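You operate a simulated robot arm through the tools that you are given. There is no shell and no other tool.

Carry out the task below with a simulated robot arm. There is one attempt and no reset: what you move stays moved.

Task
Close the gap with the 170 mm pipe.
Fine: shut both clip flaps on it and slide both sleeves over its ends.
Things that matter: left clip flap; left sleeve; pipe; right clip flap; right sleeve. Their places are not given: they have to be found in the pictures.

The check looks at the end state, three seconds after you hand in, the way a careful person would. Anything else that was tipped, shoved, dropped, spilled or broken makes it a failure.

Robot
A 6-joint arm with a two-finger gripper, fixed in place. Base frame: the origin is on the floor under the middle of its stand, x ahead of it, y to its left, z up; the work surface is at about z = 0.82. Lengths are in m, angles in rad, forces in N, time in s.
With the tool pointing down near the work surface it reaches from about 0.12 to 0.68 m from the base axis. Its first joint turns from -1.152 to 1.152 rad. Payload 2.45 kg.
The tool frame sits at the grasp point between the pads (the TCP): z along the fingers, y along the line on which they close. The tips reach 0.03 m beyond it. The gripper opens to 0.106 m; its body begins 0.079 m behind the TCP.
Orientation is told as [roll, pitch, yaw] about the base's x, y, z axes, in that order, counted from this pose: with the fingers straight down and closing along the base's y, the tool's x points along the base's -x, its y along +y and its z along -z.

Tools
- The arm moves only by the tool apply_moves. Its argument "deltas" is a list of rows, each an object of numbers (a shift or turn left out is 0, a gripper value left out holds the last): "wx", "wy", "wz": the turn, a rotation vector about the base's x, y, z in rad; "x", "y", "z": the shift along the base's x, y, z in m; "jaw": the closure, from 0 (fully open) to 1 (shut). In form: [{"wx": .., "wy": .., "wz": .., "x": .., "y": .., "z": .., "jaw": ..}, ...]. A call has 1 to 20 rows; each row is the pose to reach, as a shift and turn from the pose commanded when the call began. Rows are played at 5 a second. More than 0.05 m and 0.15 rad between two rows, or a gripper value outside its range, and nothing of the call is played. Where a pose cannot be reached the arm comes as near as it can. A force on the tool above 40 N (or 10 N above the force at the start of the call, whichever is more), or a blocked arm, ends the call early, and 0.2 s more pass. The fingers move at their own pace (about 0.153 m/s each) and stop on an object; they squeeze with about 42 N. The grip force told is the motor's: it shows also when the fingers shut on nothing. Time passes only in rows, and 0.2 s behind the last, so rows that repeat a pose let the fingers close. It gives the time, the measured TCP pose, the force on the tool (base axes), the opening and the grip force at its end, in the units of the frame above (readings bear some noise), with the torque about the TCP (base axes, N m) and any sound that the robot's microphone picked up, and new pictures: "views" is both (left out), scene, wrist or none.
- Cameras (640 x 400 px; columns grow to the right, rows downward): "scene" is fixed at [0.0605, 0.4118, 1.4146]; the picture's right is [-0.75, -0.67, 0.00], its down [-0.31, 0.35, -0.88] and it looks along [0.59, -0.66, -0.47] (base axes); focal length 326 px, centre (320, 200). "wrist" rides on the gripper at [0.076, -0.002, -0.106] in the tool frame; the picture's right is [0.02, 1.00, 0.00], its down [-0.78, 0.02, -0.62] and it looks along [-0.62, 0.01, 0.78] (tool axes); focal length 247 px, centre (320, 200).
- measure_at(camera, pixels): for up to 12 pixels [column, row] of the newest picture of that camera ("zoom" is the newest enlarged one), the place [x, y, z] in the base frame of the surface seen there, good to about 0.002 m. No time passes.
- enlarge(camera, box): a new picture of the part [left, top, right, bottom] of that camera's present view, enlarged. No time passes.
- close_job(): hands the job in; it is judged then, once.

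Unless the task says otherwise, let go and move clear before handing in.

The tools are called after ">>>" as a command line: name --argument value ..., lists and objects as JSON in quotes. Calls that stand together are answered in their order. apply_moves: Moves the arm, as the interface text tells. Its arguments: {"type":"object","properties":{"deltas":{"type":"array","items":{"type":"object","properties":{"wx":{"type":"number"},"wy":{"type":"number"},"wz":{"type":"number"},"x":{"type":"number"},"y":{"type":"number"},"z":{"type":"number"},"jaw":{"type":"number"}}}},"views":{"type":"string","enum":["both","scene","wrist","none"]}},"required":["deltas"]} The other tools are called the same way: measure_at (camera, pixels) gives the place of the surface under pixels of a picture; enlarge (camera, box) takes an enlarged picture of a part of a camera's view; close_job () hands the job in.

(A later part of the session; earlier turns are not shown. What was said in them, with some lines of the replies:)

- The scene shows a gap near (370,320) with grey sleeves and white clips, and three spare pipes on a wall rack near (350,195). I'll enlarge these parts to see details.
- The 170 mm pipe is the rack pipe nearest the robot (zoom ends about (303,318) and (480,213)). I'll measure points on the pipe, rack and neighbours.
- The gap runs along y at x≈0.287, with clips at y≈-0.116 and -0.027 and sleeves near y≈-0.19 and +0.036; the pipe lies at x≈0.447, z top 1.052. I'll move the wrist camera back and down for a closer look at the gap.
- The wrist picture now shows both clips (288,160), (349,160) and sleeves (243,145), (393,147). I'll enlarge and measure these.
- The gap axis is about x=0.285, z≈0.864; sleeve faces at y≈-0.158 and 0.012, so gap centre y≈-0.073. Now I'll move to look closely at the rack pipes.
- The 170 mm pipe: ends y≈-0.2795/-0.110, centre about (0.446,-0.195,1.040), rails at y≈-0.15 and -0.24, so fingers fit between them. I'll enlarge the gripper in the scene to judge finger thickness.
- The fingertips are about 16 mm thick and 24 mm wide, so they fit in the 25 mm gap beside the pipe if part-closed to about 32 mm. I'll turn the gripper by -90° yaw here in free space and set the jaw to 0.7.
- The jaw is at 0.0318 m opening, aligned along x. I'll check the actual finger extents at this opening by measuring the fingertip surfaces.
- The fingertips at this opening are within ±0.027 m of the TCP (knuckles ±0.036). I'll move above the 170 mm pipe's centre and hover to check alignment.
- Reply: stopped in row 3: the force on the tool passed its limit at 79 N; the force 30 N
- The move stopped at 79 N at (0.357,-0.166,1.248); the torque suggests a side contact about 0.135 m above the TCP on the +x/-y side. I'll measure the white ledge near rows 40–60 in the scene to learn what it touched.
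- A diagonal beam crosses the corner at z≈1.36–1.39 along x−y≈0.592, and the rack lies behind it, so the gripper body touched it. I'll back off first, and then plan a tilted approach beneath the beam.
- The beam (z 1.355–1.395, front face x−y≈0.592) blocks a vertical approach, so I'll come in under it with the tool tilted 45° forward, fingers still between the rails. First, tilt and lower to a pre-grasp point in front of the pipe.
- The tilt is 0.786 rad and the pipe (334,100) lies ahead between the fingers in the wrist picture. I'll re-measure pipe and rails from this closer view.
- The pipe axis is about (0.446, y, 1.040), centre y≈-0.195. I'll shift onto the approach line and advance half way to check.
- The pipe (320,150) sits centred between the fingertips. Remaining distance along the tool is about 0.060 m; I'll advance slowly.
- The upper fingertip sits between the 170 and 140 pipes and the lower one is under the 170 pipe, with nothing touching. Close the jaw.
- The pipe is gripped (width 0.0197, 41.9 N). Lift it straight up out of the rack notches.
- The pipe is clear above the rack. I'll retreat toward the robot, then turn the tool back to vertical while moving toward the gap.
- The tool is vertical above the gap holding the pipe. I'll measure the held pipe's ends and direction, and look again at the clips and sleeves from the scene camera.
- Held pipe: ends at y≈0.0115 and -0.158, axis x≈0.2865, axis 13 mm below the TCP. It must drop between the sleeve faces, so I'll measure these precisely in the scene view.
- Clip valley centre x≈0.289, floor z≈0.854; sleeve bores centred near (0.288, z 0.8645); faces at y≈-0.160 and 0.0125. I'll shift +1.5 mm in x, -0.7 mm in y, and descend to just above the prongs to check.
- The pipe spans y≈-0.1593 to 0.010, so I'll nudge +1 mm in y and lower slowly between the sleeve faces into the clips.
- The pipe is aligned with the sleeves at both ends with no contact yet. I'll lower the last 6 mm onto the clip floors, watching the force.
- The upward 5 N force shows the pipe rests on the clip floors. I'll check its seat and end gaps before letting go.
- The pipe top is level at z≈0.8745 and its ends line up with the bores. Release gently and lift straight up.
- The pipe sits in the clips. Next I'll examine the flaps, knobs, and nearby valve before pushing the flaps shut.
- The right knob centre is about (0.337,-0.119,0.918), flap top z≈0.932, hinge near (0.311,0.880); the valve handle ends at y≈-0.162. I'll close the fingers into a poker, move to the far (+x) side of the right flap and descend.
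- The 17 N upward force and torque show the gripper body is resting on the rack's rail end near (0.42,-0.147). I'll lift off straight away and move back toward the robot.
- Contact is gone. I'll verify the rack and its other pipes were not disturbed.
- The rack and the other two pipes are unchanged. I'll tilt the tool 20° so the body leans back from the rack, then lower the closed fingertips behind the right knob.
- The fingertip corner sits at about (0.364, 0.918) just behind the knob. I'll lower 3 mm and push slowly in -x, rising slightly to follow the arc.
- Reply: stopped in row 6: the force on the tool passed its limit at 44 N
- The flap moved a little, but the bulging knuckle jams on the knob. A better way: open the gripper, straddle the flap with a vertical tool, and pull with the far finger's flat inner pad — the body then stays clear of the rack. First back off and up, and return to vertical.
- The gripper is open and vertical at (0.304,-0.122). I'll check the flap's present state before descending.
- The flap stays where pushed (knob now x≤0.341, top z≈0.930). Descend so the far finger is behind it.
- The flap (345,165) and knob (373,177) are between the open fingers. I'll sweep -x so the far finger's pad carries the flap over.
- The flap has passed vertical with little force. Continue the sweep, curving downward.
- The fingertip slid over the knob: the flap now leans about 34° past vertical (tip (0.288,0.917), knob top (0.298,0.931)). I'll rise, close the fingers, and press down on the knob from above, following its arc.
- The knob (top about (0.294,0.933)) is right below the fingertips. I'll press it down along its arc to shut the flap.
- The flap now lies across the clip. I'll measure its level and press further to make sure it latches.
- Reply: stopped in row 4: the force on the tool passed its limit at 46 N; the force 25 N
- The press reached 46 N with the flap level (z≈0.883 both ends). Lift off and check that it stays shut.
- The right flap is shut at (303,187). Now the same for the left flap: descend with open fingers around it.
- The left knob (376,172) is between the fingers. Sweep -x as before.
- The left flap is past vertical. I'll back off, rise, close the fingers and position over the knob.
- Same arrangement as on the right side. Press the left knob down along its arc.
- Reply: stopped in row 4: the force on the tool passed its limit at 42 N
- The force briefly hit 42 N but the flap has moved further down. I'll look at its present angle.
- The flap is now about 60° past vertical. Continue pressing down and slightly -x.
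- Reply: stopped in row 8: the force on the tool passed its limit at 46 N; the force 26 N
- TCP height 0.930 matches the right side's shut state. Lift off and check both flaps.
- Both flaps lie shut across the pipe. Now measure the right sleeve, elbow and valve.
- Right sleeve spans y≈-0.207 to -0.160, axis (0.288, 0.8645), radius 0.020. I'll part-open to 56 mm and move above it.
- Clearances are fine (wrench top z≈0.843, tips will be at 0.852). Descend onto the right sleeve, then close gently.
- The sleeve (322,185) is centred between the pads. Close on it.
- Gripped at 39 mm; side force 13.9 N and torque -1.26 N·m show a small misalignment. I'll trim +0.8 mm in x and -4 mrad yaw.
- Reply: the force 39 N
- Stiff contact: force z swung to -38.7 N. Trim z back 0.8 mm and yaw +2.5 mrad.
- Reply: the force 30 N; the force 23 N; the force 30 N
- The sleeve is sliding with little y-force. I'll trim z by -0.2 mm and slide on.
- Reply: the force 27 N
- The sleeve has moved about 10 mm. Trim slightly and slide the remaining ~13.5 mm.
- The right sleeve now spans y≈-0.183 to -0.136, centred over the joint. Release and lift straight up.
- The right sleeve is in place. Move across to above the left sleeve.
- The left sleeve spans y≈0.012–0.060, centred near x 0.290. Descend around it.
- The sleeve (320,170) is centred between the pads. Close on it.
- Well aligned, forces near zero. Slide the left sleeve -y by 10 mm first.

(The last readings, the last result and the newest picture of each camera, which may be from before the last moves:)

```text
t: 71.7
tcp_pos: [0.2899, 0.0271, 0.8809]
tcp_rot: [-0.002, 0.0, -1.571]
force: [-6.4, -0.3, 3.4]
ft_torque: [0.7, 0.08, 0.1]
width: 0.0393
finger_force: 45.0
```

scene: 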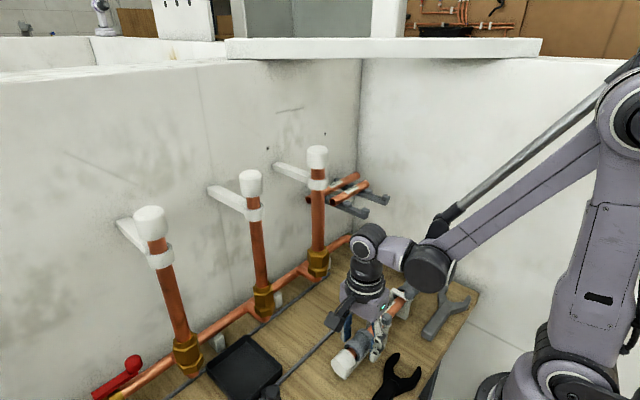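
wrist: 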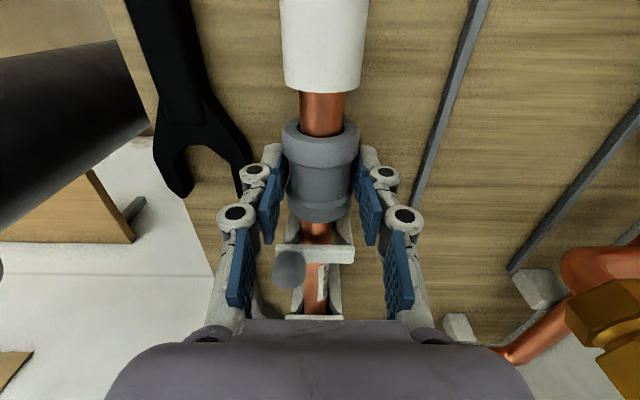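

It slides freely over the pipe end. Slide the remaining 13.5 mm.

>>> apply_moves --deltas '[{"x": -0.0003, "y": -0.002}, {"x": -0.0003, "y": -0.005}, {"x": -0.0003, "y": -0.008}, {"x": -0.0003, "y": -0.011}, {"x": -0.0003, "y": -0.0135}, {"x": -0.0003, "y": -0.0135}]'

```text
t: 73.1
tcp_pos: [0.2897, 0.0127, 0.8811]
tcp_rot: [-0.003, 0.002, -1.572]
force: [-4.9, 0.6, 26.6]
ft_torque: [0.3, 0.14, 0.17]
width: 0.039
finger_force: 44.8
```

scene: 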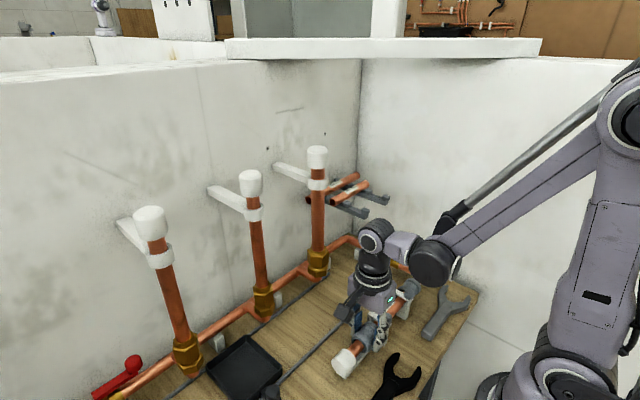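
wrist: 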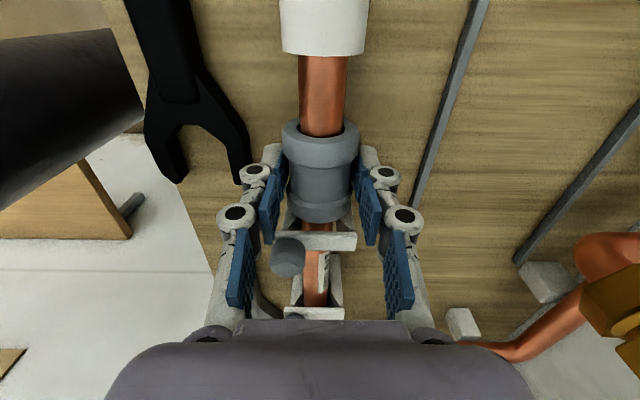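

>>> measure_at --camera "wrist" --pixels '[[320, 138], [320, 146], [320, 180], [320, 205], [320, 216], [320, 222], [330, 240], [320, 128]]'

>>> enlarge --camera "scene" --box '[325, 275, 425, 385]'

```text
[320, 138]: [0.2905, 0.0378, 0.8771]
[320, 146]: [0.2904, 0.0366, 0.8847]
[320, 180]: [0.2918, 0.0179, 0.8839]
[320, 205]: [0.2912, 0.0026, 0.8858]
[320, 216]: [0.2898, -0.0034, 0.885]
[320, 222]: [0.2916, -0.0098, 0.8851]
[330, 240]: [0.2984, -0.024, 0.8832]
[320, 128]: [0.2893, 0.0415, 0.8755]
```

```text
3.64 times, centred on (375, 330) of scene
```

zoom: 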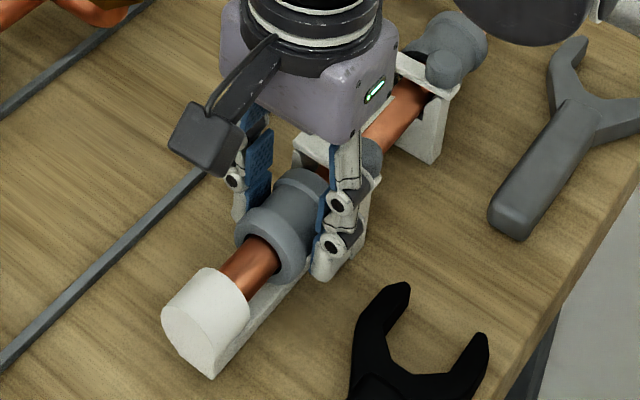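

The left sleeve spans about -0.010 to 0.0375; one more millimetre centres it on the joint. Then release and lift.

>>> apply_moves --deltas '[{"y": -0.0008, "z": 0.0002}, {"y": -0.0015, "z": 0.0003}, {"y": -0.0015, "z": 0.0003}, {"y": -0.0015, "z": 0.0003, "jaw": 0.8}, {"y": -0.0015, "z": 0.0003, "jaw": 0.6}, {"y": -0.0015, "z": 0.0003, "jaw": 0.47}, {"y": -0.0015, "z": 0.0003, "jaw": 0.47}, {"y": -0.0015, "z": 0.02, "jaw": 0.47}, {"y": -0.0015, "z": 0.05}, {"y": -0.0015, "z": 0.09}, {"y": -0.0015, "z": 0.13}, {"y": -0.0015, "z": 0.16}, {"y": -0.0015, "z": 0.16}]'

```text
t: 75.9
tcp_pos: [0.2902, 0.0111, 1.0413]
tcp_rot: [-0.006, 0.002, -1.572]
force: [0.2, 0.5, -0.1]
ft_torque: [-0.01, 0.03, 0.0]
width: 0.0561
finger_force: 0.0
```

scene: 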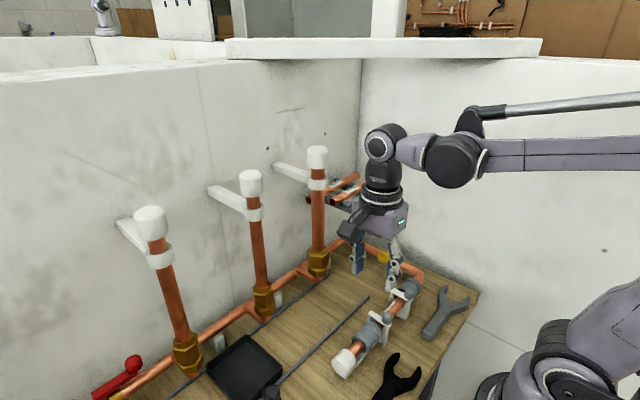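
wrist: 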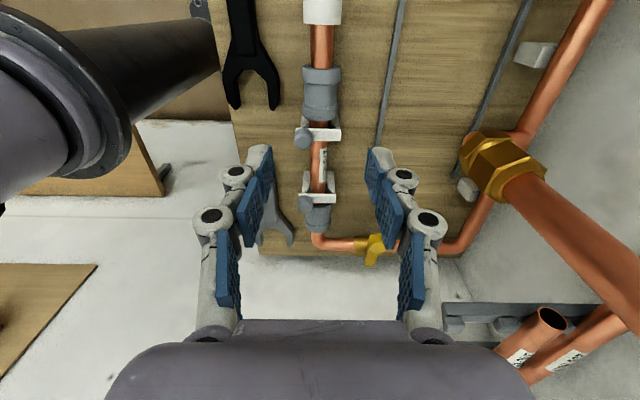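

Everything is released and the arm is clear above. I'll move back further and inspect the final state closely.

>>> apply_moves --deltas '[{"x": -0.03, "z": 0.03}, {"x": -0.06, "z": 0.06}, {"x": -0.08, "y": -0.01, "z": 0.09}, {"x": -0.1, "y": -0.03, "z": 0.12}, {"x": -0.1, "y": -0.05, "z": 0.14}, {"x": -0.1, "y": -0.05, "z": 0.14}]'

>>> enlarge --camera "scene" --box '[325, 245, 445, 385]'

>>> enlarge --camera "scene" --box '[290, 130, 410, 230]'

```text
t: 77.3
tcp_pos: [0.1898, -0.0385, 1.1814]
tcp_rot: [-0.004, 0.0, -1.57]
force: [0.0, 0.6, 0.6]
ft_torque: [0.02, -0.02, 0.02]
width: 0.0563
finger_force: 0.0
```

scene: 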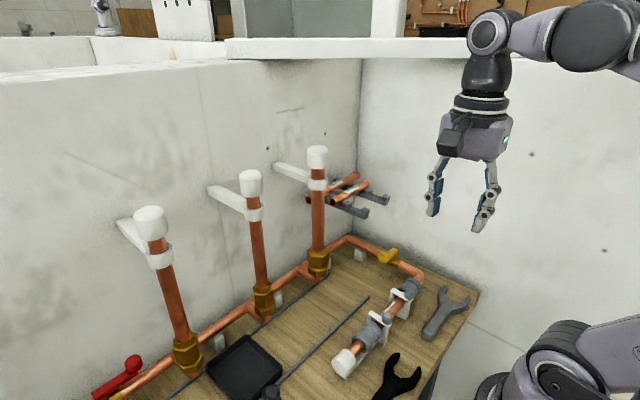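
wrist: 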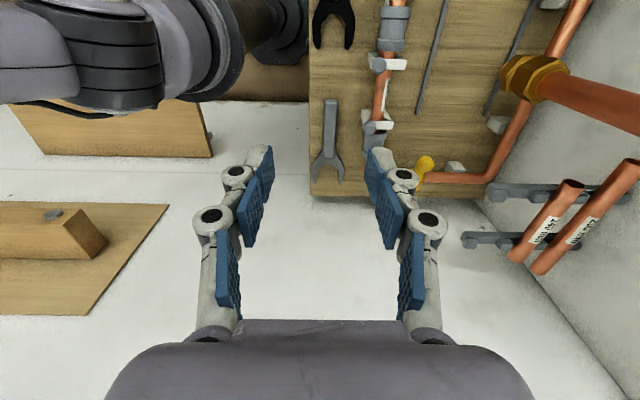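

```text
2.86 times, centred on (385, 315) of scene
```

zoom: 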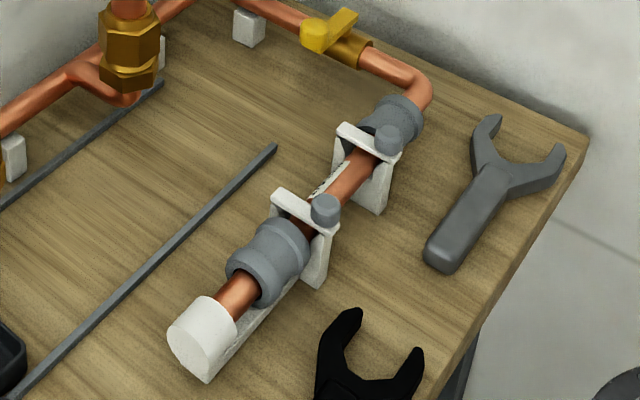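

```text
4.00 times, centred on (350, 180) of scene
```

zoom: 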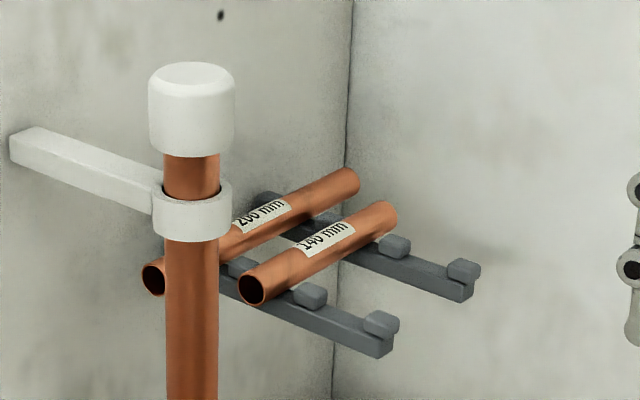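

Both flaps look shut and both sleeves cover the joints; rack pipes are untouched. I'll take final measurements of sleeves and flaps.

>>> enlarge --camera "scene" --box '[350, 265, 430, 355]'

```text
4.44 times, centred on (390, 310) of scene
```

zoom: 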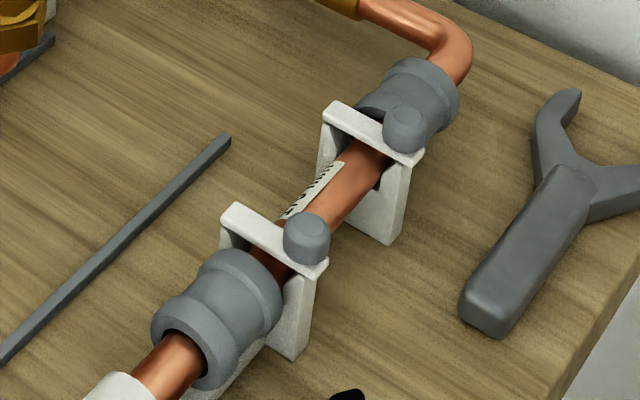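

>>> measure_at --camera "zoom" --pixels '[[240, 255], [262, 265], [278, 300], [195, 300], [230, 330], [160, 325], [330, 115], [412, 155], [230, 215], [318, 265], [400, 75], [365, 100]]'

>>> measure_at --camera "zoom" --pixels '[[430, 80], [450, 90], [440, 110], [425, 130], [455, 75], [345, 185], [275, 275], [170, 355], [435, 45], [404, 130], [306, 235], [370, 165]]'

```text
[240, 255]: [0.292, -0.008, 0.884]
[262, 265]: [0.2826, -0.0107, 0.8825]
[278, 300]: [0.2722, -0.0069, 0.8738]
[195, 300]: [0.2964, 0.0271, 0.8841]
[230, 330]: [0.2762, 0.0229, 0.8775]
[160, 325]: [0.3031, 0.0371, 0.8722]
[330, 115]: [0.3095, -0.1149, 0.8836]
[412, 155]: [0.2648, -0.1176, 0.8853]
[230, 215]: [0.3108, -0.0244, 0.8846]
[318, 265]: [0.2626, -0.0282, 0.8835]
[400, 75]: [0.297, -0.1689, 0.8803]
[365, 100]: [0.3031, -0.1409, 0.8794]
```

```text
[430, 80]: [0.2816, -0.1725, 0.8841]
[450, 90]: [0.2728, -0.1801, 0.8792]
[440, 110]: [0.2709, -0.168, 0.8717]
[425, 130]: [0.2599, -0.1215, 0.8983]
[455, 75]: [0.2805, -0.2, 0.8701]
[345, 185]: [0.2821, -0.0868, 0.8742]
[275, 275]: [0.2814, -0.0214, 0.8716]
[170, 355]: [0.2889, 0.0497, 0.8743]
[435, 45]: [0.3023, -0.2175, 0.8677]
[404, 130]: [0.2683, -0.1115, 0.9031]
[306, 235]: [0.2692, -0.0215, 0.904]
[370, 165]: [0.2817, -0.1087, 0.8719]
```

Final readings: left sleeve spans about -0.011 to 0.037, right sleeve about -0.183 to -0.137, each centred on a pipe end. Both flaps are level at z≈0.884, the rack pipes, wrenches and valve look undisturbed, and the arm is clear, so I'm handing in.

>>> close_job

```text
The job is handed in.
```

I put the 170 mm pipe in the gap, shut both clip flaps on it, and slid both sleeves over its ends. The job is handed in; I don't have the check's result.

Final measurements before handing in:

| Part | Final state |
|---|---|
| Pipe | Resting level in both clips, ends lined up with the fixed pipes |
| Flaps | Both lie flat across the pipe at z ≈ 0.884 and stayed shut after I lifted off; no click was heard |
| Right sleeve | y ≈ -0.183 to -0.137, centred on the right joint |
| Left sleeve | y ≈ -0.011 to 0.037, centred on the left joint |

Two unplanned contacts happened along the way:
- **Diagonal beam above the rack:** the gripper body hit it at 79 N on the first approach. I backed off and came in tilted underneath it; the beam looked unchanged in later pictures.
- **Rack rail:** the gripper body rested on the rail end at about 17 N while I was going for the right flap. I lifted straight off, and the rail and the other two pipes measured the same as before.

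The 140 mm and 200 mm pipes, both wrenches and the valve looked undisturbed in the last pictures. The gripper was open and clear of the work when I handed in.
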